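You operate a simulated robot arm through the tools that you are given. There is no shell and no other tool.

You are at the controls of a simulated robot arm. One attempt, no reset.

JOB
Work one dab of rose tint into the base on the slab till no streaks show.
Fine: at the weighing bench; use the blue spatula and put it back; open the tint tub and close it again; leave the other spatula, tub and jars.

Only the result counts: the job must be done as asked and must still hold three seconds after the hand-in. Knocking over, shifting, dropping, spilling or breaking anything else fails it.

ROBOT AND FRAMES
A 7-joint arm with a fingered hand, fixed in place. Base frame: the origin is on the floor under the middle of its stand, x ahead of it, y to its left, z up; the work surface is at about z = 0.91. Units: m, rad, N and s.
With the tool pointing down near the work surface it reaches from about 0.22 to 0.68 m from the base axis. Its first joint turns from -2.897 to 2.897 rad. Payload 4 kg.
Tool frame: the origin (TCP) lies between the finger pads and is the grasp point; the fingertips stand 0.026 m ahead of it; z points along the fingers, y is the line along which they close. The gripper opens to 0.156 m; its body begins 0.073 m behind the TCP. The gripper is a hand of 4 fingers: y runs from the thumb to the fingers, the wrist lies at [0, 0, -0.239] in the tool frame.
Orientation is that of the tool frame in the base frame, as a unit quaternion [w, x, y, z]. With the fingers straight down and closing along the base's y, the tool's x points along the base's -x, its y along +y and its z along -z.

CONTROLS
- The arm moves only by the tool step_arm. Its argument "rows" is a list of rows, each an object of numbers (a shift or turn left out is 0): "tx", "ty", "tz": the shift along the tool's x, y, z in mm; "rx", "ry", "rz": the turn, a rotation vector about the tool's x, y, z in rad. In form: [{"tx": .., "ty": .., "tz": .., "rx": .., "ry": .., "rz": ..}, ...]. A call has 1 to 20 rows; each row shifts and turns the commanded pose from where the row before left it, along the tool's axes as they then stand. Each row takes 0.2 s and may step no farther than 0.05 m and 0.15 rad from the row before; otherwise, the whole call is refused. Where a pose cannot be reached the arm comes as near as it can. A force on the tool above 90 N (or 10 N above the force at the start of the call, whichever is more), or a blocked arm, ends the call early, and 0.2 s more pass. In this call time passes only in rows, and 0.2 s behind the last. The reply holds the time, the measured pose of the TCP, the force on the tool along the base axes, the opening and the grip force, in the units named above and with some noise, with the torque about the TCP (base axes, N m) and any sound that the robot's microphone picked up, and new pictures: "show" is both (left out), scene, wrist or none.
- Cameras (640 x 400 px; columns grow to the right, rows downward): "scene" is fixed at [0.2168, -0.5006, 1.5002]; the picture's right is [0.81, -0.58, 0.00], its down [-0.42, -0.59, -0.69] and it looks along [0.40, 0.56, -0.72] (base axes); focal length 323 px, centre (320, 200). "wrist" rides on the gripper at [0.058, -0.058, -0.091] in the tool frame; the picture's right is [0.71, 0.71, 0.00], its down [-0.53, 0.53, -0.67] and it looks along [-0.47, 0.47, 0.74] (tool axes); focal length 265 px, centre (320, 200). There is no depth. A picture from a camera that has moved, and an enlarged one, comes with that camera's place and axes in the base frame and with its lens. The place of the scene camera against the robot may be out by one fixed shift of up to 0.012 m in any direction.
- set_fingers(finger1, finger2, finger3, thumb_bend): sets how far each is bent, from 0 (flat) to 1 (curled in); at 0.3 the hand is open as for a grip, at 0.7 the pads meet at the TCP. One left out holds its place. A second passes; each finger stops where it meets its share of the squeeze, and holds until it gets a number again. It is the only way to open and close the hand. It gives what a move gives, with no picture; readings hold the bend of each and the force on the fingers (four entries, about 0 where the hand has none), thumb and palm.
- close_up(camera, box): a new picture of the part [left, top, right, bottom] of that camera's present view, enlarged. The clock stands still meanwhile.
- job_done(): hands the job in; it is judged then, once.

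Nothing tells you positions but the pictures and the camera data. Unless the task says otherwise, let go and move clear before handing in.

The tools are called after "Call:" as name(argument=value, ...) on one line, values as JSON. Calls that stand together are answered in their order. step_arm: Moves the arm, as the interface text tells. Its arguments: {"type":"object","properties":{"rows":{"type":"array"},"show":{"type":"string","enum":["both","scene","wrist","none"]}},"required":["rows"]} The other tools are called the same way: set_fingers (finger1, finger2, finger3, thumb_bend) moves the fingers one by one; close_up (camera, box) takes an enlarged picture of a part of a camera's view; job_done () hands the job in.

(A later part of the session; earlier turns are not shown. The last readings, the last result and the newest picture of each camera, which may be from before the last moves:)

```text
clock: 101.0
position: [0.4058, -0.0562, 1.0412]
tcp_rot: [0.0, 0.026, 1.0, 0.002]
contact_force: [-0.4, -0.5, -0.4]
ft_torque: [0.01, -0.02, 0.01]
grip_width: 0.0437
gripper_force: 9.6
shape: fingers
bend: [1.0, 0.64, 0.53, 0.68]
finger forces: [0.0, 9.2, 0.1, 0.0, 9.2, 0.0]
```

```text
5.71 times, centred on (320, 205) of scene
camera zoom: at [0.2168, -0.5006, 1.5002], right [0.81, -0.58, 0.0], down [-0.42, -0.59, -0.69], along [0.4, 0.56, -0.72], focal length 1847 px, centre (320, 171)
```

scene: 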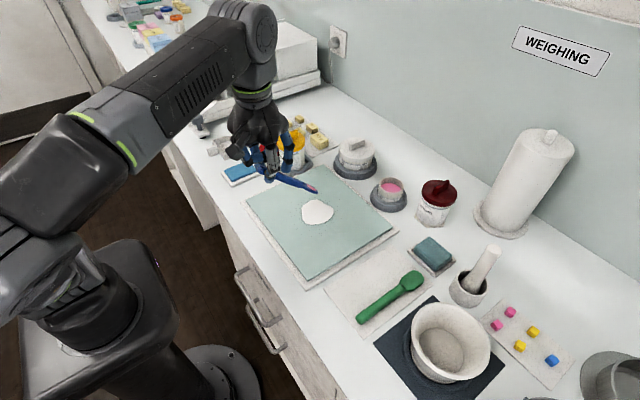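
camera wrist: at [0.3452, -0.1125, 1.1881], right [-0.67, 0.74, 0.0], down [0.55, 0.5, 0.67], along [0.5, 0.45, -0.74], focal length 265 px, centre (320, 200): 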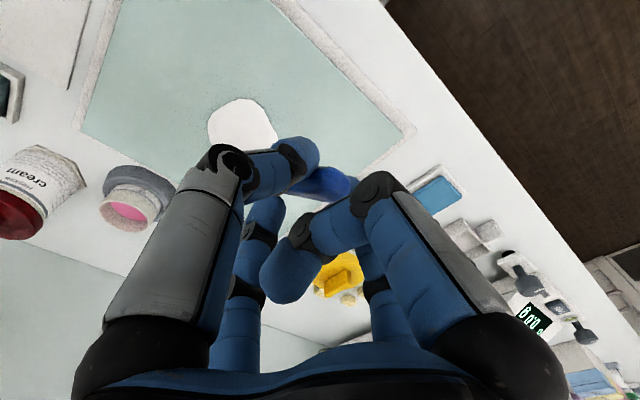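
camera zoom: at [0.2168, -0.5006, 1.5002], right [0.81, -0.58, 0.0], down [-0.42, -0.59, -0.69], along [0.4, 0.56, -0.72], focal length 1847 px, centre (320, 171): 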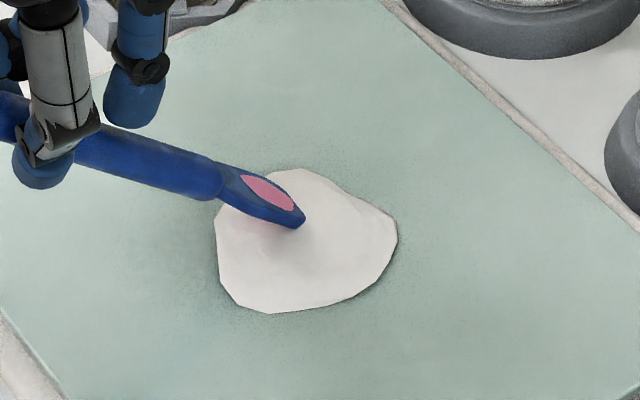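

Call:
step_arm(rows=[{"tz": 3}], show="none")

Call:
close_up(camera="scene", box=[290, 180, 350, 230])

Call:
step_arm(rows=[{"tz": 3}], show="none")

Call:
close_up(camera="scene", box=[290, 180, 350, 230])

```text
clock: 101.4
position: [0.4045, -0.0564, 1.0375]
tcp_rot: [0.0, 0.026, 1.0, 0.0]
contact_force: [-0.3, 0.1, 0.6]
ft_torque: [0.03, -0.01, -0.02]
grip_width: 0.0437
gripper_force: 9.2
shape: fingers
bend: [1.0, 0.64, 0.53, 0.68]
finger forces: [0.0, 9.3, 0.0, 0.0, 9.3, 0.1]
```

```text
8.00 times, centred on (320, 205) of scene
camera zoom: at [0.2168, -0.5006, 1.5002], right [0.81, -0.58, 0.0], down [-0.42, -0.59, -0.69], along [0.4, 0.56, -0.72], focal length 2586 px, centre (320, 160)
```

zoom: 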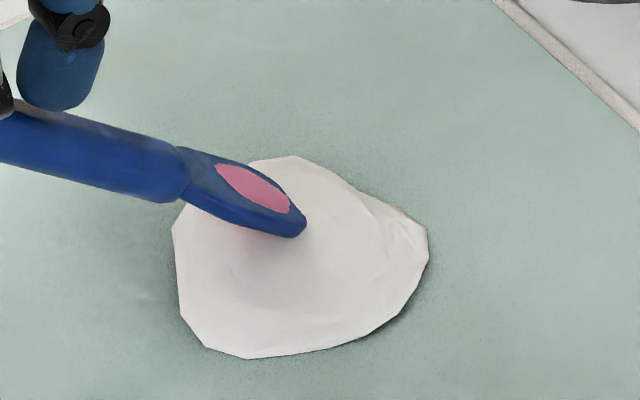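

```text
clock: 101.8
position: [0.4046, -0.0557, 1.0344]
tcp_rot: [0.0, 0.026, 1.0, 0.0]
contact_force: [0.1, 0.6, 0.5]
ft_torque: [-0.01, -0.01, 0.03]
grip_width: 0.0438
gripper_force: 9.2
shape: fingers
bend: [1.0, 0.64, 0.53, 0.68]
finger forces: [0.0, 9.3, 0.0, 0.0, 9.3, 0.0]
```

```text
8.00 times, centred on (320, 205) of scene
camera zoom: at [0.2168, -0.5006, 1.5002], right [0.81, -0.58, 0.0], down [-0.42, -0.59, -0.69], along [0.4, 0.56, -0.72], focal length 2586 px, centre (320, 160)
```

zoom: 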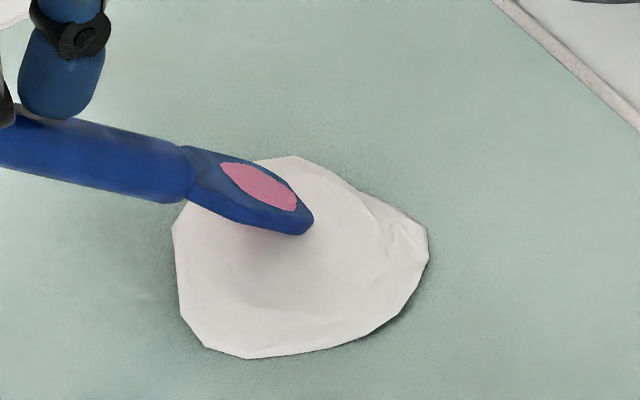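

The blade rests in the base mound and flexes slightly in the grip, a gentle contact. I start working it with a small circle of about 12 mm radius, then look.

Call:
step_arm(rows=[{"tx": -6}, {"tx": -6}, {"tx": 1.6, "ty": 6}, {"tx": 4.4, "ty": 4.4}, {"tx": 6, "ty": 1.6}, {"tx": 6, "ty": -1.6}, {"tx": 4.4, "ty": -4.4}, {"tx": 1.6, "ty": -6}, {"tx": -1.6, "ty": -6}, {"tx": -4.4, "ty": -4.4}, {"tx": -6, "ty": -1.6}, {"tx": -6, "ty": 1.6}, {"tx": -4.4, "ty": 4.4}, {"tx": -1.6, "ty": 6}], show="none")

Call:
close_up(camera="scene", box=[280, 170, 360, 240])

```text
clock: 104.8
position: [0.4176, -0.0576, 1.0367]
tcp_rot: [0.0, 0.026, 1.0, 0.0]
contact_force: [0.3, 1.1, 0.5]
ft_torque: [0.0, -0.01, -0.04]
grip_width: 0.0435
gripper_force: 9.3
shape: fingers
bend: [1.0, 0.64, 0.53, 0.68]
finger forces: [0.0, 9.4, 0.0, 0.0, 9.4, 0.1]
```

```text
5.71 times, centred on (320, 205) of scene
camera zoom: at [0.2168, -0.5006, 1.5002], right [0.81, -0.58, 0.0], down [-0.42, -0.59, -0.69], along [0.4, 0.56, -0.72], focal length 1847 px, centre (320, 171)
```

zoom: 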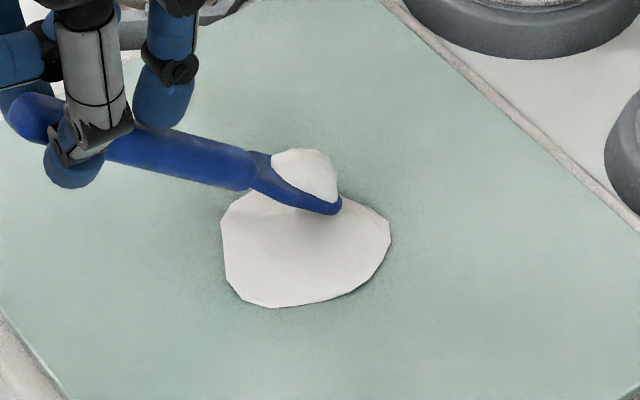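

The blade has picked up some of the base on top of the dab. I look closer before continuing.

Call:
close_up(camera="scene", box=[300, 180, 350, 230])

Call:
close_up(camera="wrist", box=[0, 0, 640, 400])

```text
8.00 times, centred on (325, 205) of scene
camera zoom: at [0.2168, -0.5006, 1.5002], right [0.81, -0.58, 0.0], down [-0.42, -0.59, -0.69], along [0.4, 0.56, -0.72], focal length 2586 px, centre (280, 160)
```

zoom: 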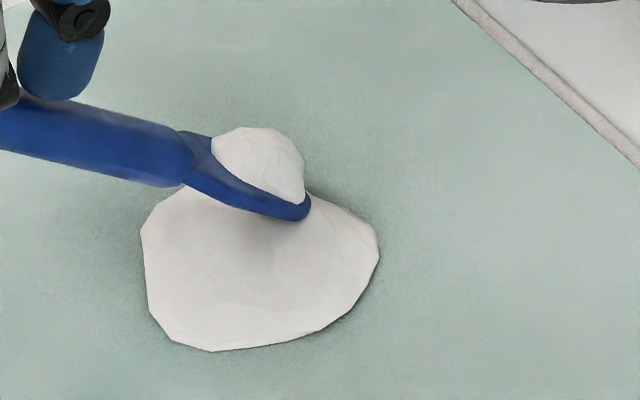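

```text
1.00 times, centred on (320, 200) of wrist (not enlarged: the box is as wide or as high as the picture)
camera zoom: at [0.3553, -0.111, 1.1261], right [-0.67, 0.74, 0.0], down [0.55, 0.5, 0.67], along [0.5, 0.45, -0.74], focal length 265 px, centre (320, 200)
```

zoom: 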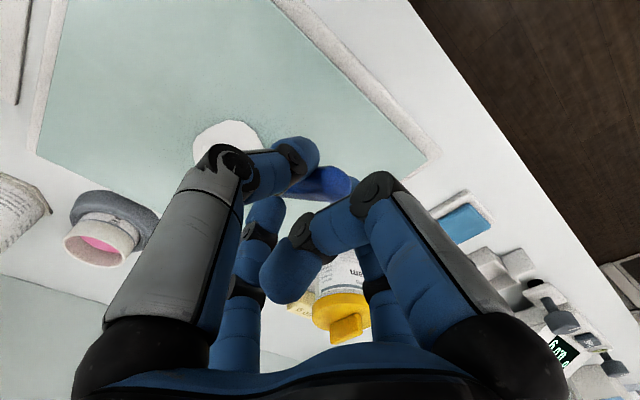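

I lower the hand a bit more so the blade presses into the base toward the slab, then look again.

Call:
step_arm(rows=[{"tx": 3, "tz": 4}, {"tx": 3, "tz": 4}], show="none")

Call:
close_up(camera="scene", box=[285, 175, 345, 235])

Call:
step_arm(rows=[{"tx": 3, "tz": 3}, {"tx": 3, "tz": 3}], show="none")

Call:
close_up(camera="scene", box=[285, 175, 345, 235])

```text
clock: 105.4
position: [0.4112, -0.056, 1.0276]
tcp_rot: [0.0, 0.025, 1.0, -0.001]
contact_force: [0.1, -0.1, 0.3]
ft_torque: [-0.02, -0.04, 0.04]
grip_width: 0.0436
gripper_force: 9.6
shape: fingers
bend: [1.0, 0.64, 0.53, 0.68]
finger forces: [0.0, 9.4, 0.7, 0.1, 9.5, 0.1]
```

```text
6.67 times, centred on (315, 205) of scene
camera zoom: at [0.2168, -0.5006, 1.5002], right [0.81, -0.58, 0.0], down [-0.42, -0.59, -0.69], along [0.4, 0.56, -0.72], focal length 2155 px, centre (353, 167)
```

zoom: 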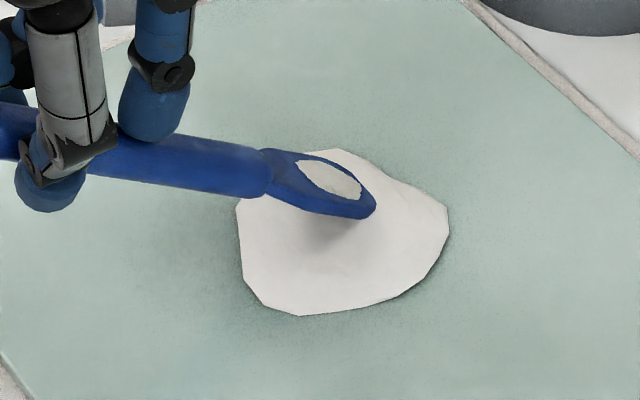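

```text
clock: 106.0
position: [0.4056, -0.0564, 1.0206]
tcp_rot: [0.0, 0.026, 1.0, 0.0]
contact_force: [-0.8, 0.5, 0.7]
ft_torque: [-0.01, -0.2, -0.03]
grip_width: 0.044
gripper_force: 10.7
shape: fingers
bend: [1.0, 0.64, 0.53, 0.68]
finger forces: [0.0, 9.1, 4.3, 0.0, 8.9, 0.0]
```

```text
6.67 times, centred on (315, 205) of scene
camera zoom: at [0.2168, -0.5006, 1.5002], right [0.81, -0.58, 0.0], down [-0.42, -0.59, -0.69], along [0.4, 0.56, -0.72], focal length 2155 px, centre (353, 167)
```

zoom: 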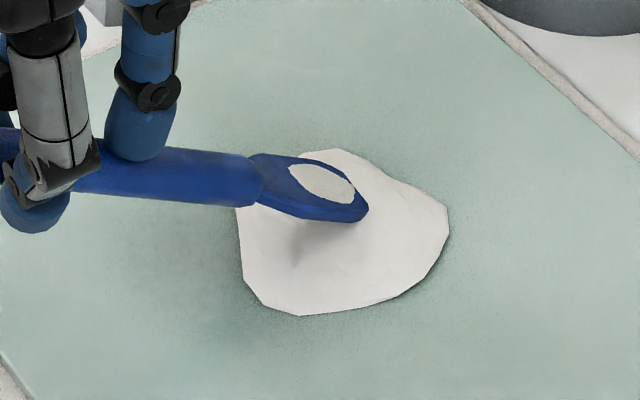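

Finger3 is taking load (4.3 N), so I ease off by raising, and look at the base and the blade's face.

Call:
step_arm(rows=[{"tz": -6}, {"tx": 10, "tz": -20}], show="none")

Call:
close_up(camera="scene", box=[285, 165, 355, 235])

Call:
close_up(camera="scene", box=[295, 190, 340, 228])

```text
clock: 106.6
position: [0.3954, -0.0549, 1.0482]
tcp_rot: [0.0, 0.025, 1.0, 0.0]
contact_force: [0.1, 0.0, -0.2]
ft_torque: [-0.04, 0.02, 0.02]
grip_width: 0.0438
gripper_force: 9.5
shape: fingers
bend: [1.0, 0.64, 0.53, 0.68]
finger forces: [0.0, 9.4, 0.0, 0.0, 9.4, 0.0]
```

```text
5.71 times, centred on (320, 200) of scene
camera zoom: at [0.2168, -0.5006, 1.5002], right [0.81, -0.58, 0.0], down [-0.42, -0.59, -0.69], along [0.4, 0.56, -0.72], focal length 1847 px, centre (320, 200)
```

zoom: 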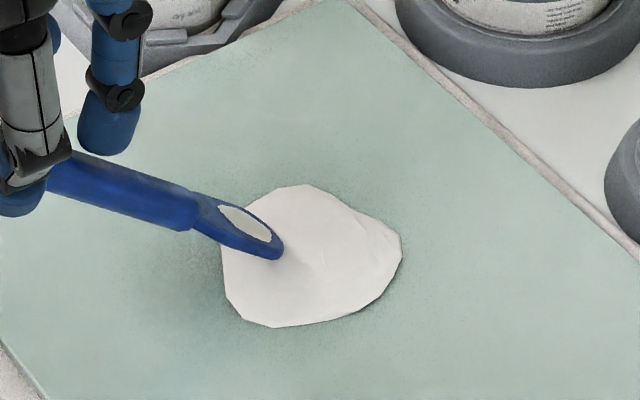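

```text
10.53 times, centred on (318, 209) of scene
camera zoom: at [0.2168, -0.5006, 1.5002], right [0.81, -0.58, 0.0], down [-0.42, -0.59, -0.69], along [0.4, 0.56, -0.72], focal length 3403 px, centre (346, 105)
```

zoom: 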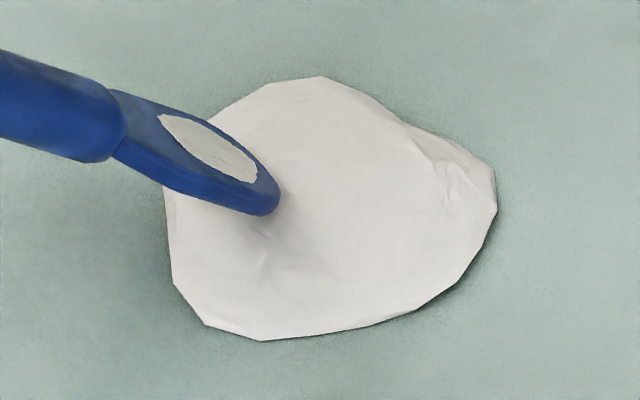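

No pink shows yet, so the dab is probably folded inside the base. I go back in and stir with a full circle at a slightly deeper level, then check.

Call:
step_arm(rows=[{"tx": -10, "tz": 12}, {"tz": 7}, {"tx": -7}, {"tx": -7}, {"tx": 1.9, "ty": 7}, {"tx": 5.1, "ty": 5.1}, {"tx": 7, "ty": 1.9}, {"tx": 7, "ty": -1.9}, {"tx": 5.1, "ty": -5.1}, {"tx": 1.9, "ty": -7}, {"tx": -1.9, "ty": -7}, {"tx": -5.1, "ty": -5.1}, {"tx": -7, "ty": -1.9}, {"tx": -7, "ty": 1.9}, {"tx": -5.1, "ty": 5.1}, {"tx": -1.9, "ty": 7}], show="none")

Call:
close_up(camera="scene", box=[295, 180, 345, 228])

```text
clock: 110.0
position: [0.4187, -0.0562, 1.0275]
tcp_rot: [0.0, 0.026, 1.0, 0.0]
contact_force: [1.0, 0.2, 0.1]
ft_torque: [-0.05, -0.03, -0.02]
grip_width: 0.0439
gripper_force: 9.8
shape: fingers
bend: [1.0, 0.64, 0.53, 0.68]
finger forces: [0.1, 9.4, 0.5, 0.0, 9.4, 0.1]
```

```text
8.33 times, centred on (320, 204) of scene
camera zoom: at [0.2168, -0.5006, 1.5002], right [0.81, -0.58, 0.0], down [-0.42, -0.59, -0.69], along [0.4, 0.56, -0.72], focal length 2694 px, centre (320, 167)
```

zoom: 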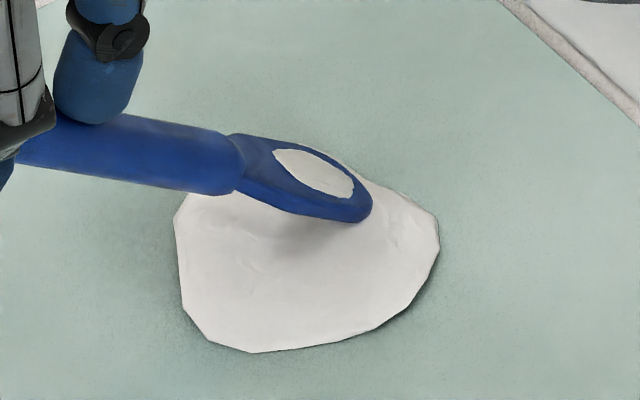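

No pink in view yet. I raise the spatula well clear and inspect slab, blade and surroundings for where the tint went.

Call:
step_arm(rows=[{"tz": -10}, {"tx": 20, "tz": -30}, {"tx": 30, "tz": -20}], show="both")

Call:
close_up(camera="scene", box=[260, 150, 360, 240])

Call:
close_up(camera="scene", box=[295, 190, 340, 228])

Call:
close_up(camera="scene", box=[365, 165, 420, 215])

Call:
close_up(camera="scene", box=[270, 150, 320, 190])

```text
clock: 110.8
position: [0.3686, -0.0544, 1.0887]
tcp_rot: [0.0, 0.026, 1.0, 0.0]
contact_force: [-0.3, -0.3, -0.7]
ft_torque: [-0.01, 0.03, 0.02]
grip_width: 0.0437
gripper_force: 9.4
shape: fingers
bend: [1.0, 0.64, 0.53, 0.68]
finger forces: [0.0, 9.5, 0.0, 0.0, 9.5, 0.1]
camera wrist: at [0.3061, -0.1092, 1.1802], right [-0.67, 0.74, 0.0], down [0.55, 0.5, 0.67], along [0.5, 0.45, -0.74], focal length 265 px, centre (320, 200)
```

scene: 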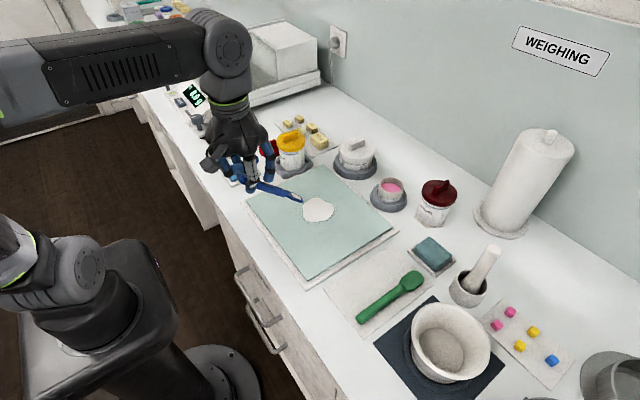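
wrist: 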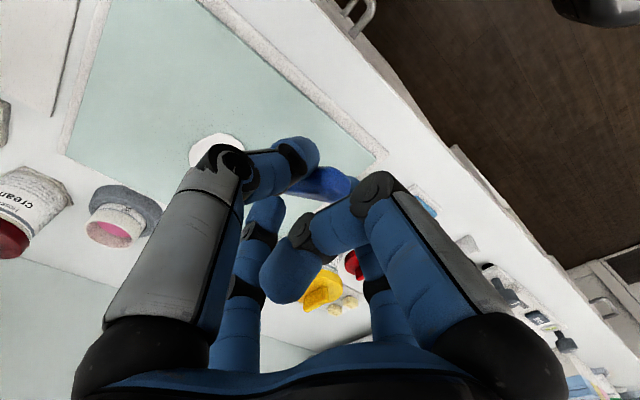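

```text
4.44 times, centred on (310, 195) of scene
camera zoom: at [0.2168, -0.5006, 1.5002], right [0.81, -0.58, 0.0], down [-0.42, -0.59, -0.69], along [0.4, 0.56, -0.72], focal length 1437 px, centre (364, 222)
```

zoom: 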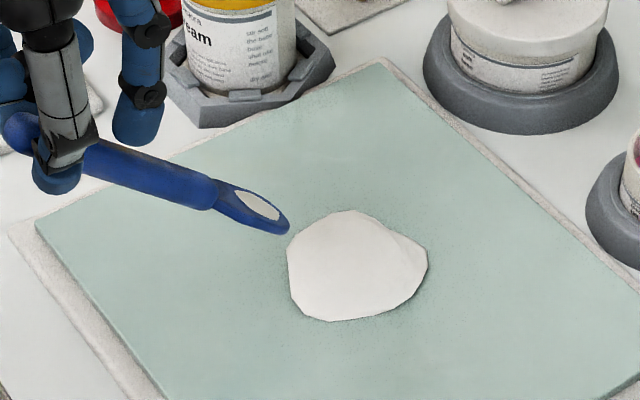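

```text
10.53 times, centred on (318, 209) of scene
camera zoom: at [0.2168, -0.5006, 1.5002], right [0.81, -0.58, 0.0], down [-0.42, -0.59, -0.69], along [0.4, 0.56, -0.72], focal length 3403 px, centre (346, 105)
```

zoom: 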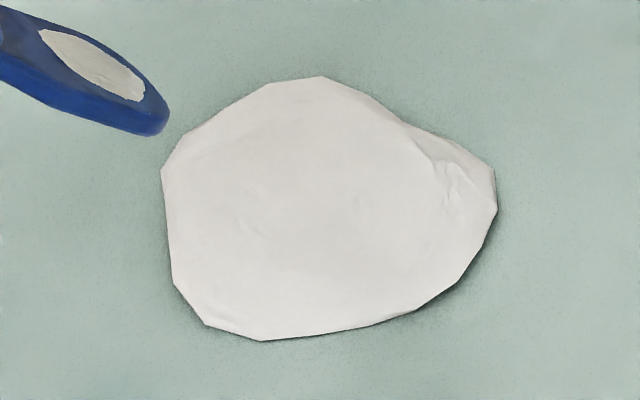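

```text
8.00 times, centred on (392, 190) of scene
camera zoom: at [0.2168, -0.5006, 1.5002], right [0.81, -0.58, 0.0], down [-0.42, -0.59, -0.69], along [0.4, 0.56, -0.72], focal length 2586 px, centre (-260, 280)
```

zoom: 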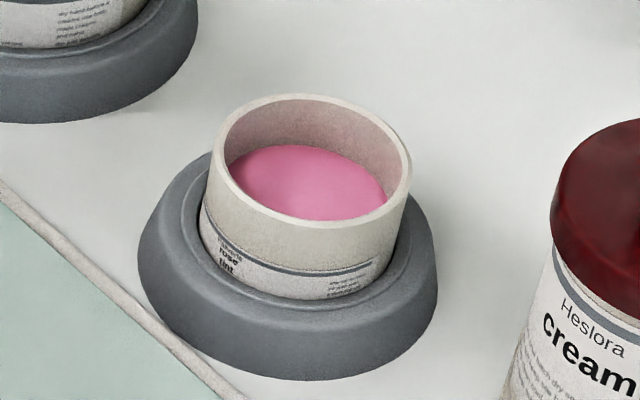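

```text
10.00 times, centred on (295, 170) of scene
camera zoom: at [0.2168, -0.5006, 1.5002], right [0.81, -0.58, 0.0], down [-0.42, -0.59, -0.69], along [0.4, 0.56, -0.72], focal length 3233 px, centre (570, 500)
```

zoom: 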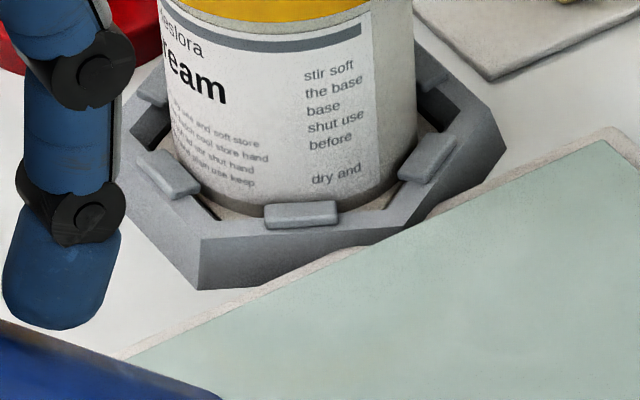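

Call:
close_up(camera="scene", box=[308, 200, 332, 218])

Call:
close_up(camera="scene", box=[292, 186, 312, 204])

Call:
close_up(camera="wrist", box=[170, 110, 270, 190])

```text
16.00 times, centred on (320, 209) of scene
camera zoom: at [0.2168, -0.5006, 1.5002], right [0.81, -0.58, 0.0], down [-0.42, -0.59, -0.69], along [0.4, 0.56, -0.72], focal length 5173 px, centre (320, 56)
```

zoom: 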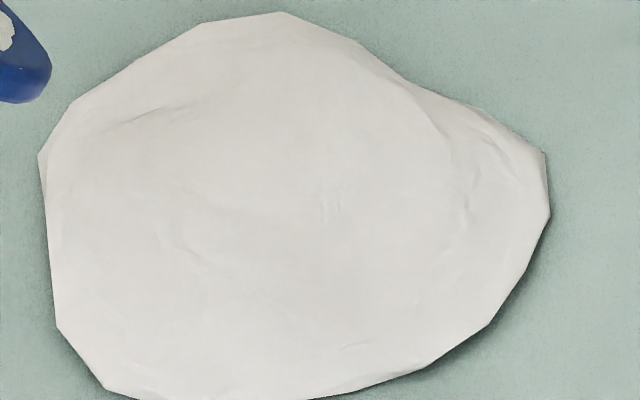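

```text
16.00 times, centred on (302, 195) of scene
camera zoom: at [0.2168, -0.5006, 1.5002], right [0.81, -0.58, 0.0], down [-0.42, -0.59, -0.69], along [0.4, 0.56, -0.72], focal length 5173 px, centre (608, 280)
```

zoom: 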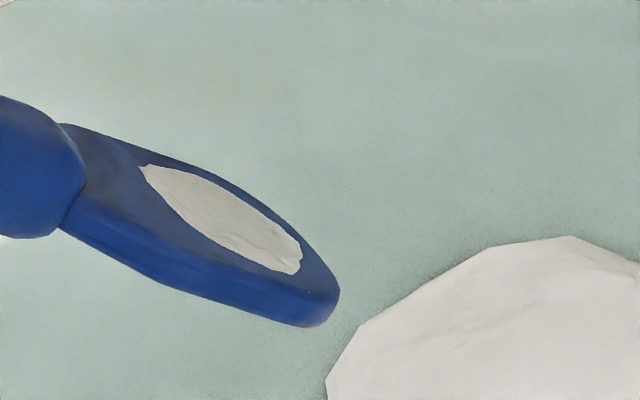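

```text
5.00 times, centred on (220, 150) of wrist
camera zoom: at [0.3061, -0.1092, 1.1802], right [-0.67, 0.74, 0.0], down [0.55, 0.5, 0.67], along [0.5, 0.45, -0.74], focal length 1327 px, centre (820, 450)
```

zoom: 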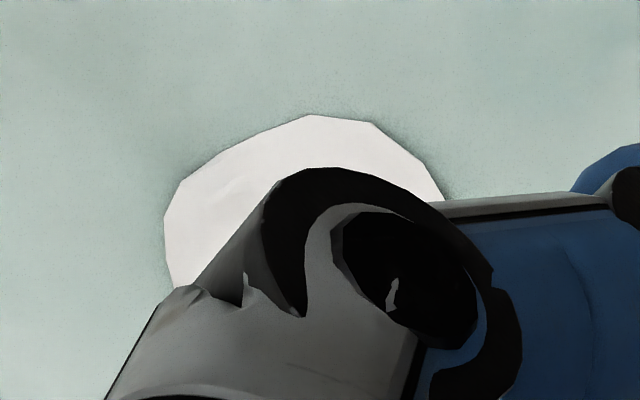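

The dab has left the blade and only a thin white film remains on it, so it must be folded into the base. I go back in and stir more thoroughly with a wider circle, then check the colour.

Call:
step_arm(rows=[{"tx": -36}, {"tz": 30}, {"tz": 22}, {"tz": 9}, {"tx": -9}, {"tx": -9}, {"tx": 2.4, "ty": 9}, {"tx": 6.6, "ty": 6.6}, {"tx": 9, "ty": 2.4}, {"tx": 9, "ty": -2.4}, {"tx": 6.6, "ty": -6.6}, {"tx": 2.4, "ty": -9}, {"tx": -2.4, "ty": -9}, {"tx": -6.6, "ty": -6.6}, {"tx": -9, "ty": -2.4}, {"tx": -9, "ty": 2.4}, {"tx": -6.6, "ty": 6.6}, {"tx": -2.4, "ty": 9}], show="none")

Call:
close_up(camera="scene", box=[290, 175, 350, 230])

```text
clock: 114.6
position: [0.423, -0.0567, 1.0272]
tcp_rot: [-0.001, 0.027, 1.0, 0.0]
contact_force: [-0.1, -0.1, 0.4]
ft_torque: [0.0, -0.03, -0.01]
grip_width: 0.0439
gripper_force: 10.2
shape: fingers
bend: [1.0, 0.64, 0.53, 0.68]
finger forces: [0.0, 9.7, 0.6, 0.0, 9.5, 0.0]
```

```text
7.27 times, centred on (320, 202) of scene
camera zoom: at [0.2168, -0.5006, 1.5002], right [0.81, -0.58, 0.0], down [-0.42, -0.59, -0.69], along [0.4, 0.56, -0.72], focal length 2351 px, centre (320, 182)
```

zoom: 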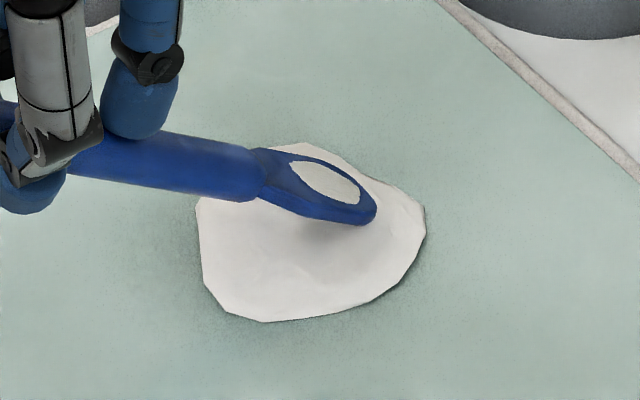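

Call:
close_up(camera="scene", box=[310, 194, 334, 212])

Call:
close_up(camera="scene", box=[260, 110, 480, 250])

```text
16.00 times, centred on (322, 203) of scene
camera zoom: at [0.2168, -0.5006, 1.5002], right [0.81, -0.58, 0.0], down [-0.42, -0.59, -0.69], along [0.4, 0.56, -0.72], focal length 5173 px, centre (288, 152)
```

zoom: 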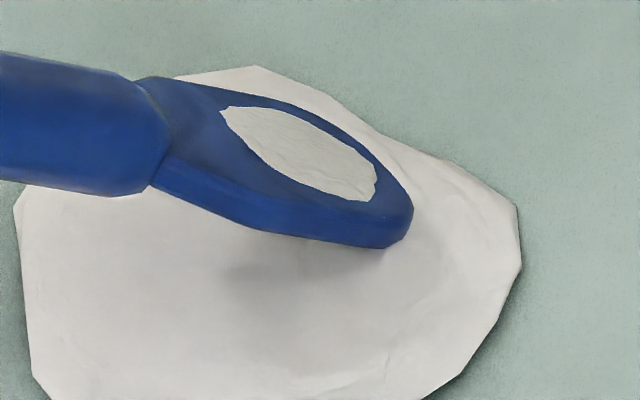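

```text
2.86 times, centred on (370, 180) of scene
camera zoom: at [0.2168, -0.5006, 1.5002], right [0.81, -0.58, 0.0], down [-0.42, -0.59, -0.69], along [0.4, 0.56, -0.72], focal length 924 px, centre (177, 257)
```

zoom: 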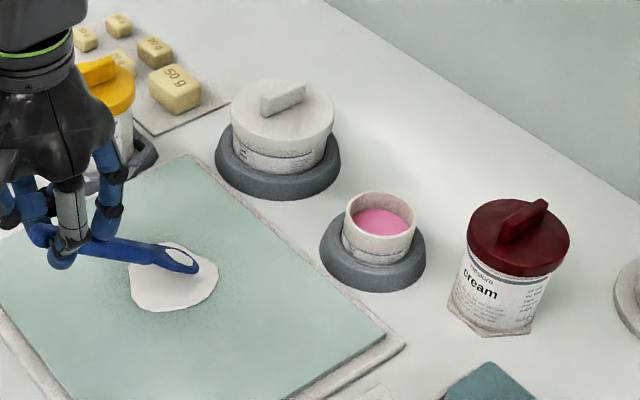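

The base may be taking on a faint warm tone, so I keep working it: several more circles in both directions at this depth, then a clear look.

Call:
step_arm(rows=[{"tx": 2.4, "ty": 9}, {"tx": 6.6, "ty": 6.6}, {"tx": 9, "ty": 2.4}, {"tx": 9, "ty": -2.4}, {"tx": 6.6, "ty": -6.6}, {"tx": 2.4, "ty": -9}, {"tx": -2.4, "ty": -9}, {"tx": -6.6, "ty": -6.6}, {"tx": -9, "ty": -2.4}, {"tx": -9, "ty": 2.4}, {"tx": -6.6, "ty": 6.6}, {"tx": -2.4, "ty": 9}, {"tx": 9}, {"tx": 9}, {"tx": 9}, {"tx": 9}], show="none")

Call:
close_up(camera="scene", box=[290, 175, 350, 230])

```text
clock: 118.0
position: [0.3888, -0.0541, 1.0265]
tcp_rot: [0.0, 0.026, 1.0, 0.001]
contact_force: [0.3, 0.3, 0.4]
ft_torque: [0.02, -0.05, 0.0]
grip_width: 0.0437
gripper_force: 10.1
shape: fingers
bend: [1.0, 0.64, 0.53, 0.68]
finger forces: [0.1, 9.5, 0.5, 0.0, 9.4, 0.0]
```

```text
7.27 times, centred on (320, 202) of scene
camera zoom: at [0.2168, -0.5006, 1.5002], right [0.81, -0.58, 0.0], down [-0.42, -0.59, -0.69], along [0.4, 0.56, -0.72], focal length 2351 px, centre (320, 182)
```

zoom: 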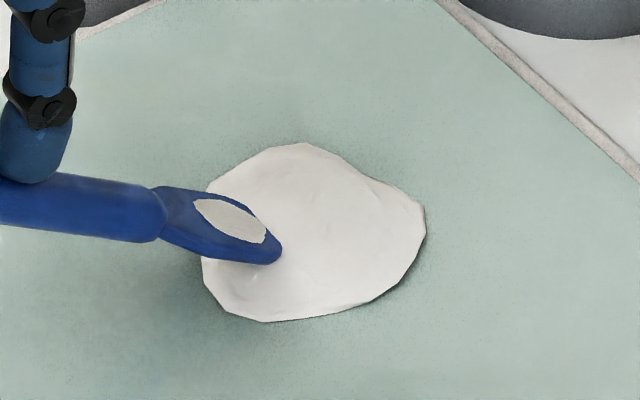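

I lift to the same viewing position as before contact and take the same framing, to compare the base's colour fairly.

Call:
step_arm(rows=[{"tz": -30}, {"tz": -40}, {"tx": -18}], show="none")

Call:
close_up(camera="scene", box=[260, 140, 380, 240])

Call:
close_up(camera="wrist", box=[150, 60, 350, 180])

```text
clock: 118.8
position: [0.4059, -0.0526, 1.0965]
tcp_rot: [0.0, 0.025, 1.0, 0.001]
contact_force: [-1.5, -0.6, -1.0]
ft_torque: [0.02, 0.02, -0.01]
grip_width: 0.0436
gripper_force: 9.7
shape: fingers
bend: [1.0, 0.64, 0.53, 0.68]
finger forces: [0.1, 9.5, 0.0, 0.0, 9.4, 0.0]
```

```text
4.00 times, centred on (320, 190) of scene
camera zoom: at [0.2168, -0.5006, 1.5002], right [0.81, -0.58, 0.0], down [-0.42, -0.59, -0.69], along [0.4, 0.56, -0.72], focal length 1293 px, centre (320, 240)
```

zoom: 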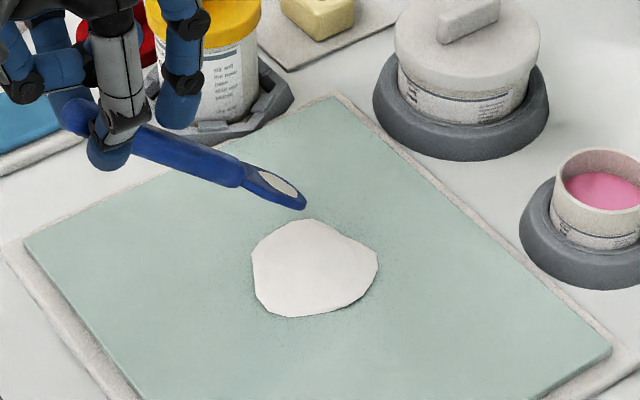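

```text
3.20 times, centred on (250, 120) of wrist
camera zoom: at [0.3428, -0.1081, 1.1878], right [-0.67, 0.74, 0.0], down [0.55, 0.5, 0.67], along [0.5, 0.45, -0.74], focal length 849 px, centre (544, 456)
```

zoom: 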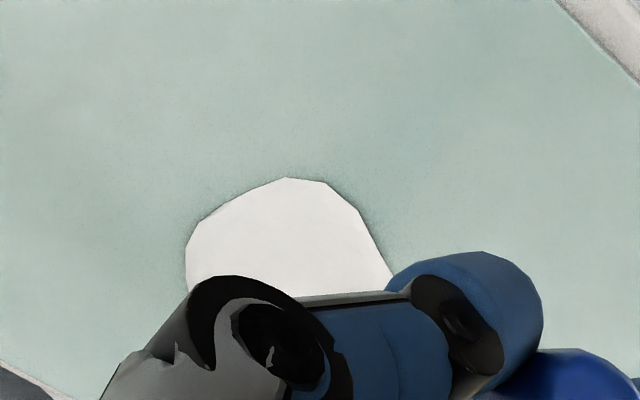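

Comparing framings, the base pile has been pushed about 15 mm and looks evenly coloured. To judge it better I move the hand so the wrist camera looks at it from close range.

Call:
step_arm(rows=[{"tx": -39.7, "tz": 6}, {"tx": -39.7, "tz": 6}, {"tx": -39.7, "tz": 6}], show="wrist")

Call:
close_up(camera="wrist", box=[250, 20, 430, 140])

Call:
close_up(camera="scene", box=[300, 180, 345, 220])

```text
clock: 119.6
position: [0.5242, -0.0609, 1.0795]
tcp_rot: [0.0, 0.028, 1.0, 0.0]
contact_force: [-0.5, -0.2, -0.2]
ft_torque: [0.02, 0.04, 0.01]
grip_width: 0.0436
gripper_force: 9.1
shape: fingers
bend: [1.0, 0.64, 0.53, 0.68]
finger forces: [0.0, 9.3, 0.1, 0.0, 9.5, 0.0]
camera wrist: at [0.462, -0.1161, 1.1702], right [-0.67, 0.74, 0.0], down [0.55, 0.5, 0.67], along [0.5, 0.45, -0.74], focal length 265 px, centre (320, 200)
```

wrist: 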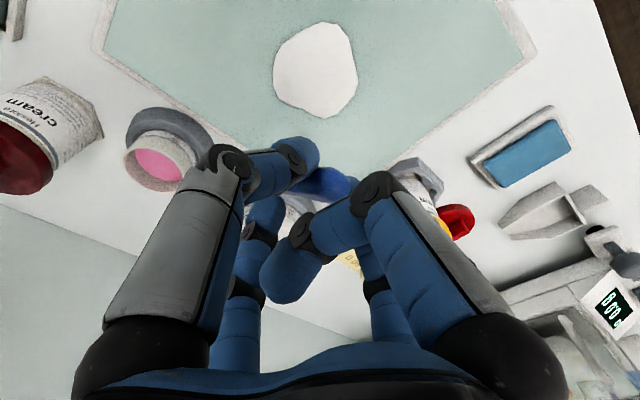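

```text
3.33 times, centred on (340, 80) of wrist
camera zoom: at [0.462, -0.1161, 1.1702], right [-0.67, 0.74, 0.0], down [0.55, 0.5, 0.67], along [0.5, 0.45, -0.74], focal length 885 px, centre (253, 600)
```

zoom: 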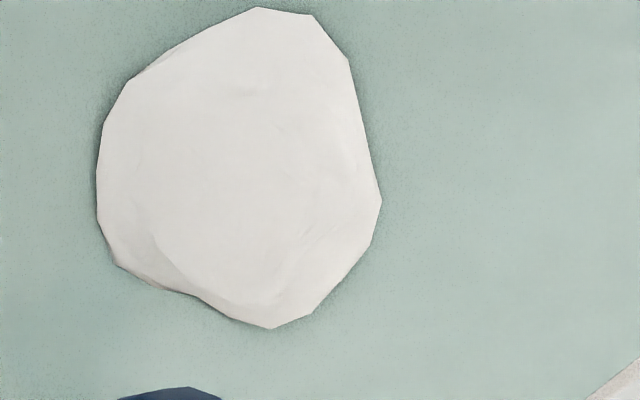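

```text
10.00 times, centred on (322, 200) of scene
camera zoom: at [0.2168, -0.5006, 1.5002], right [0.81, -0.58, 0.0], down [-0.42, -0.59, -0.69], along [0.4, 0.56, -0.72], focal length 3233 px, centre (295, 200)
```

zoom: 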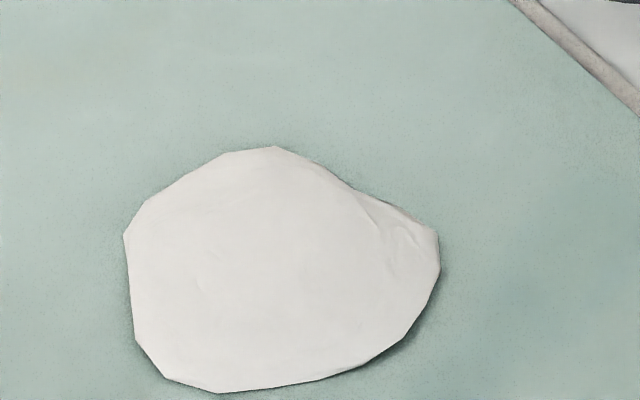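

The base still looks plain cream-white. I check the blade's film once more at high zoom to see if any tint remains on it.

Call:
close_up(camera="scene", box=[345, 155, 385, 190])

Call:
close_up(camera="scene", box=[364, 168, 380, 182])

```text
11.43 times, centred on (365, 172) of scene
camera zoom: at [0.2168, -0.5006, 1.5002], right [0.81, -0.58, 0.0], down [-0.42, -0.59, -0.69], along [0.4, 0.56, -0.72], focal length 3695 px, centre (-194, 514)
```

zoom: 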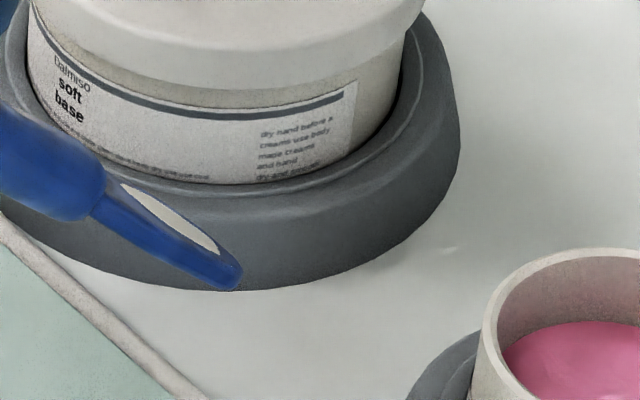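

```text
16.00 times, centred on (372, 175) of scene
camera zoom: at [0.2168, -0.5006, 1.5002], right [0.81, -0.58, 0.0], down [-0.42, -0.59, -0.69], along [0.4, 0.56, -0.72], focal length 5173 px, centre (-512, 600)
```

zoom: 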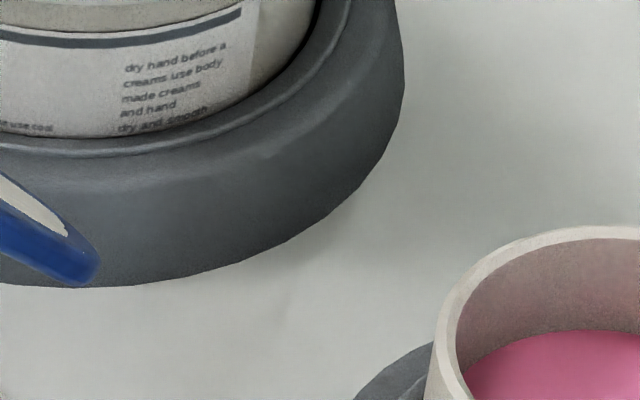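

I want to know whether the blade was actually penetrating the base or just riding on top, so I touch the bare slab beside it with the tip to calibrate the height.

Call:
step_arm(rows=[{"tx": 40, "ty": -15}, {"tx": 40, "ty": -15}, {"tx": 40, "ty": -15}, {"tx": 35, "ty": -15}, {"tz": 25}, {"tz": 15}], show="none")

Call:
close_up(camera="scene", box=[260, 170, 360, 260])

```text
clock: 121.0
position: [0.367, -0.1135, 1.0368]
tcp_rot: [0.0, 0.026, 1.0, 0.001]
contact_force: [0.9, 0.4, 0.3]
ft_torque: [0.0, 0.01, 0.03]
grip_width: 0.0439
gripper_force: 9.2
shape: fingers
bend: [1.0, 0.64, 0.53, 0.68]
finger forces: [0.0, 9.2, 0.0, 0.0, 9.1, 0.0]
```

```text
4.44 times, centred on (310, 215) of scene
camera zoom: at [0.2168, -0.5006, 1.5002], right [0.81, -0.58, 0.0], down [-0.42, -0.59, -0.69], along [0.4, 0.56, -0.72], focal length 1437 px, centre (364, 133)
```

zoom: 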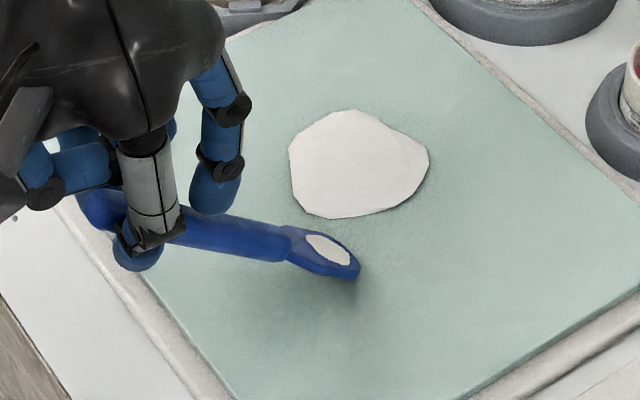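

Call:
step_arm(rows=[{"tz": 4}], show="none")

Call:
step_arm(rows=[{"tz": 4}], show="none")

Call:
close_up(camera="scene", box=[280, 200, 340, 260])

Call:
step_arm(rows=[{"tz": 4}], show="none")

Call:
close_up(camera="scene", box=[280, 200, 340, 260])

```text
clock: 121.4
position: [0.368, -0.1129, 1.0342]
tcp_rot: [0.0, 0.026, 1.0, 0.0]
contact_force: [-0.9, -0.4, 0.9]
ft_torque: [-0.02, -0.03, -0.01]
grip_width: 0.044
gripper_force: 9.2
shape: fingers
bend: [1.0, 0.64, 0.53, 0.68]
finger forces: [0.0, 9.2, 0.0, 0.0, 9.2, 0.0]
```

```text
clock: 121.8
position: [0.367, -0.1134, 1.0307]
tcp_rot: [0.0, 0.026, 1.0, -0.001]
contact_force: [0.1, -0.3, 0.2]
ft_torque: [0.02, -0.02, -0.02]
grip_width: 0.0438
gripper_force: 9.1
shape: fingers
bend: [1.0, 0.64, 0.53, 0.68]
finger forces: [0.0, 9.2, 0.1, 0.0, 9.3, 0.1]
```

```text
6.67 times, centred on (310, 230) of scene
camera zoom: at [0.2168, -0.5006, 1.5002], right [0.81, -0.58, 0.0], down [-0.42, -0.59, -0.69], along [0.4, 0.56, -0.72], focal length 2155 px, centre (387, 0)
```

zoom: 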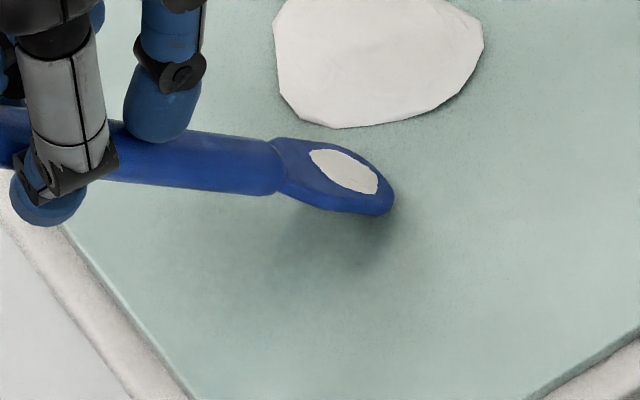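

```text
clock: 122.2
position: [0.3659, -0.114, 1.0261]
tcp_rot: [0.0, 0.025, 1.0, -0.001]
contact_force: [-0.2, 0.1, 0.9]
ft_torque: [-0.01, -0.08, -0.01]
grip_width: 0.0437
gripper_force: 9.6
shape: fingers
bend: [1.0, 0.64, 0.53, 0.68]
finger forces: [0.1, 9.1, 1.2, 0.0, 9.1, 0.0]
```

```text
6.67 times, centred on (310, 230) of scene
camera zoom: at [0.2168, -0.5006, 1.5002], right [0.81, -0.58, 0.0], down [-0.42, -0.59, -0.69], along [0.4, 0.56, -0.72], focal length 2155 px, centre (387, 0)
```

zoom: 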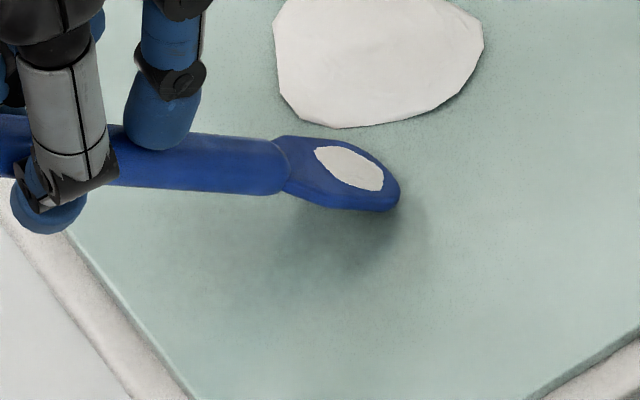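

Calibration shows the slab is at the same height where I was stirring, so the blade was working through the base right on the slab. I go back in at the lighter height and repeat the forward stroke, watching for any hidden pink to surface.

Call:
step_arm(rows=[{"tz": -25}, {"tx": -30, "ty": 35}, {"tx": -14, "ty": 30}, {"tz": 10}, {"tz": 6}], show="none")

Call:
close_up(camera="scene", box=[290, 170, 350, 230])

Call:
step_arm(rows=[{"tx": -6}, {"tx": -6}], show="none")

Call:
close_up(camera="scene", box=[290, 170, 350, 230])

```text
clock: 123.4
position: [0.4126, -0.0504, 1.0363]
tcp_rot: [0.0, 0.026, 1.0, 0.0]
contact_force: [-0.4, 0.1, -0.6]
ft_torque: [-0.01, 0.0, 0.02]
grip_width: 0.044
gripper_force: 9.4
shape: fingers
bend: [1.0, 0.64, 0.53, 0.68]
finger forces: [0.0, 9.2, 0.0, 0.0, 9.2, 0.0]
```

```text
6.67 times, centred on (320, 200) of scene
camera zoom: at [0.2168, -0.5006, 1.5002], right [0.81, -0.58, 0.0], down [-0.42, -0.59, -0.69], along [0.4, 0.56, -0.72], focal length 2155 px, centre (320, 200)
```

zoom: 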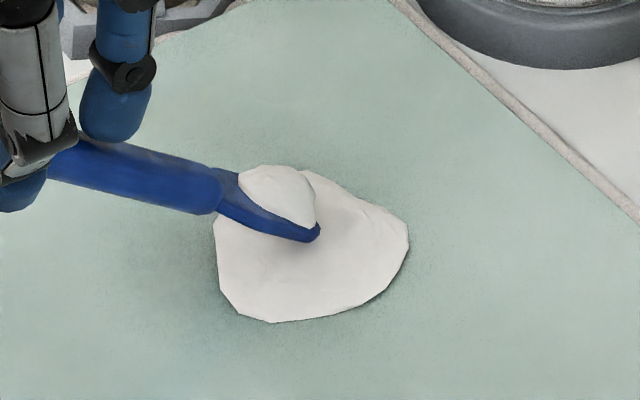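

```text
clock: 124.0
position: [0.4248, -0.051, 1.0363]
tcp_rot: [0.0, 0.026, 1.0, 0.0]
contact_force: [-0.8, 0.3, -0.5]
ft_torque: [0.02, 0.0, -0.04]
grip_width: 0.0439
gripper_force: 9.3
shape: fingers
bend: [1.0, 0.64, 0.53, 0.68]
finger forces: [0.0, 9.2, 0.0, 0.0, 9.1, 0.0]
```

```text
6.67 times, centred on (320, 200) of scene
camera zoom: at [0.2168, -0.5006, 1.5002], right [0.81, -0.58, 0.0], down [-0.42, -0.59, -0.69], along [0.4, 0.56, -0.72], focal length 2155 px, centre (320, 200)
```

zoom: 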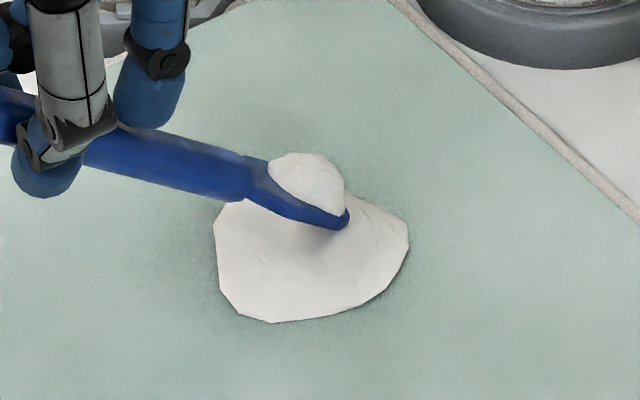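

Entering the base scoops a full mound of white onto the blade, whereas my dip in the tint only left a thin smear - so what I carried over was far less than a proper dab, which explains why no colour shows. I put this base back by pressing to the slab and drawing back, then I will take a proper dab.

Call:
step_arm(rows=[{"tx": 3, "tz": 4}, {"tx": 3, "tz": 4}, {"tx": 4, "tz": 1}, {"tx": 4}], show="none")

Call:
close_up(camera="scene", box=[290, 170, 350, 230])

```text
clock: 125.0
position: [0.4112, -0.0506, 1.0276]
tcp_rot: [0.0, 0.026, 1.0, 0.0]
contact_force: [-0.6, 0.3, 0.0]
ft_torque: [-0.03, -0.05, -0.01]
grip_width: 0.0436
gripper_force: 9.8
shape: fingers
bend: [1.0, 0.64, 0.53, 0.68]
finger forces: [0.0, 9.1, 1.0, 0.1, 9.1, 0.1]
```

```text
6.67 times, centred on (320, 200) of scene
camera zoom: at [0.2168, -0.5006, 1.5002], right [0.81, -0.58, 0.0], down [-0.42, -0.59, -0.69], along [0.4, 0.56, -0.72], focal length 2155 px, centre (320, 200)
```

zoom: 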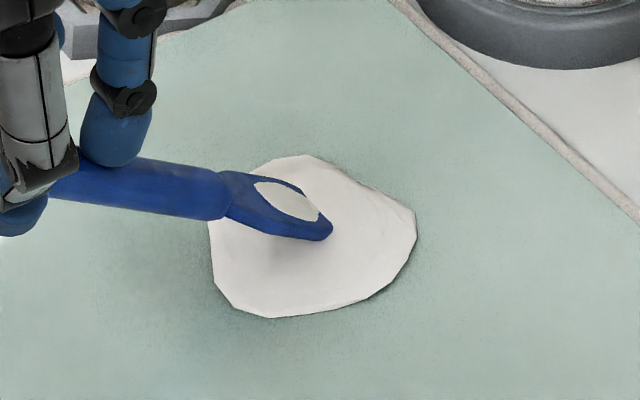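

The scooped base is back on the slab and only a film stays on the blade. I now return to the tub for a proper dab, raising high and adding a little pitch for rim clearance.

Call:
step_arm(rows=[{"tz": -25}, {"tz": -45}, {"tx": -35.4, "ty": -12.1}, {"tx": -35.4, "ty": -12.1}, {"tx": -35.4, "ty": -12.1}, {"tx": -35.4, "ty": -12.1}, {"tx": -30, "ty": -12.1}, {"ry": 0.08}], show="none")

Call:
close_up(camera="scene", box=[340, 120, 440, 210])

```text
clock: 126.8
position: [0.5781, -0.1206, 1.0979]
tcp_rot: [-0.041, 0.026, 0.999, 0.001]
contact_force: [-0.8, -0.2, -0.5]
ft_torque: [0.0, 0.04, 0.01]
grip_width: 0.0441
gripper_force: 9.4
shape: fingers
bend: [1.0, 0.64, 0.53, 0.68]
finger forces: [0.0, 9.0, 0.0, 0.0, 8.9, 0.1]
```

```text
4.44 times, centred on (390, 165) of scene
camera zoom: at [0.2168, -0.5006, 1.5002], right [0.81, -0.58, 0.0], down [-0.42, -0.59, -0.69], along [0.4, 0.56, -0.72], focal length 1437 px, centre (9, 356)
```

zoom: 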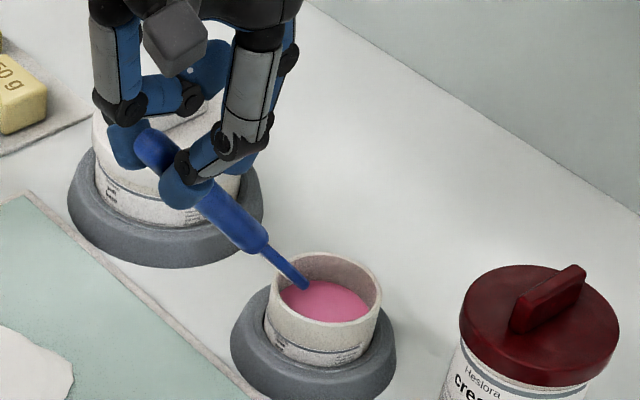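

The blade is now steeper (about 0.88 rad), so I can keep the hand upright. I position the tip over the far part of the tint and go down.

Call:
step_arm(rows=[{"ry": -0.08}, {"tx": -10.5, "ty": 0.5}, {"tx": -10.5, "ty": 0.5}, {"tz": 10}, {"tz": 10}], show="none")

Call:
close_up(camera="scene", box=[370, 155, 420, 200])

```text
clock: 128.0
position: [0.6007, -0.1198, 1.0777]
tcp_rot: [0.0, 0.025, 1.0, 0.001]
contact_force: [0.6, 0.0, -1.0]
ft_torque: [0.02, 0.01, 0.0]
grip_width: 0.0436
gripper_force: 9.2
shape: fingers
bend: [1.0, 0.64, 0.53, 0.68]
finger forces: [0.0, 9.0, 0.0, 0.1, 9.0, 0.0]
```

```text
8.89 times, centred on (395, 178) of scene
camera zoom: at [0.2168, -0.5006, 1.5002], right [0.81, -0.58, 0.0], down [-0.42, -0.59, -0.69], along [0.4, 0.56, -0.72], focal length 2874 px, centre (-347, 400)
```

zoom: 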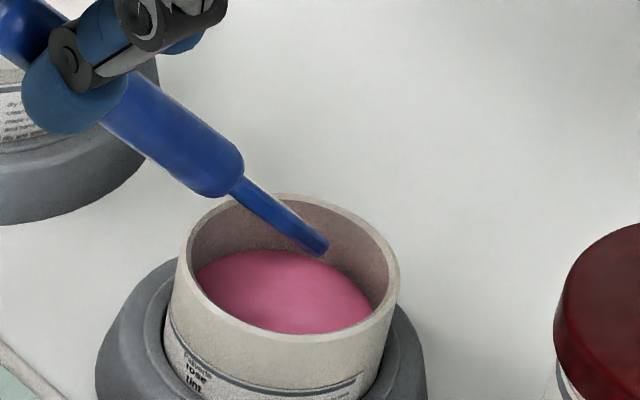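

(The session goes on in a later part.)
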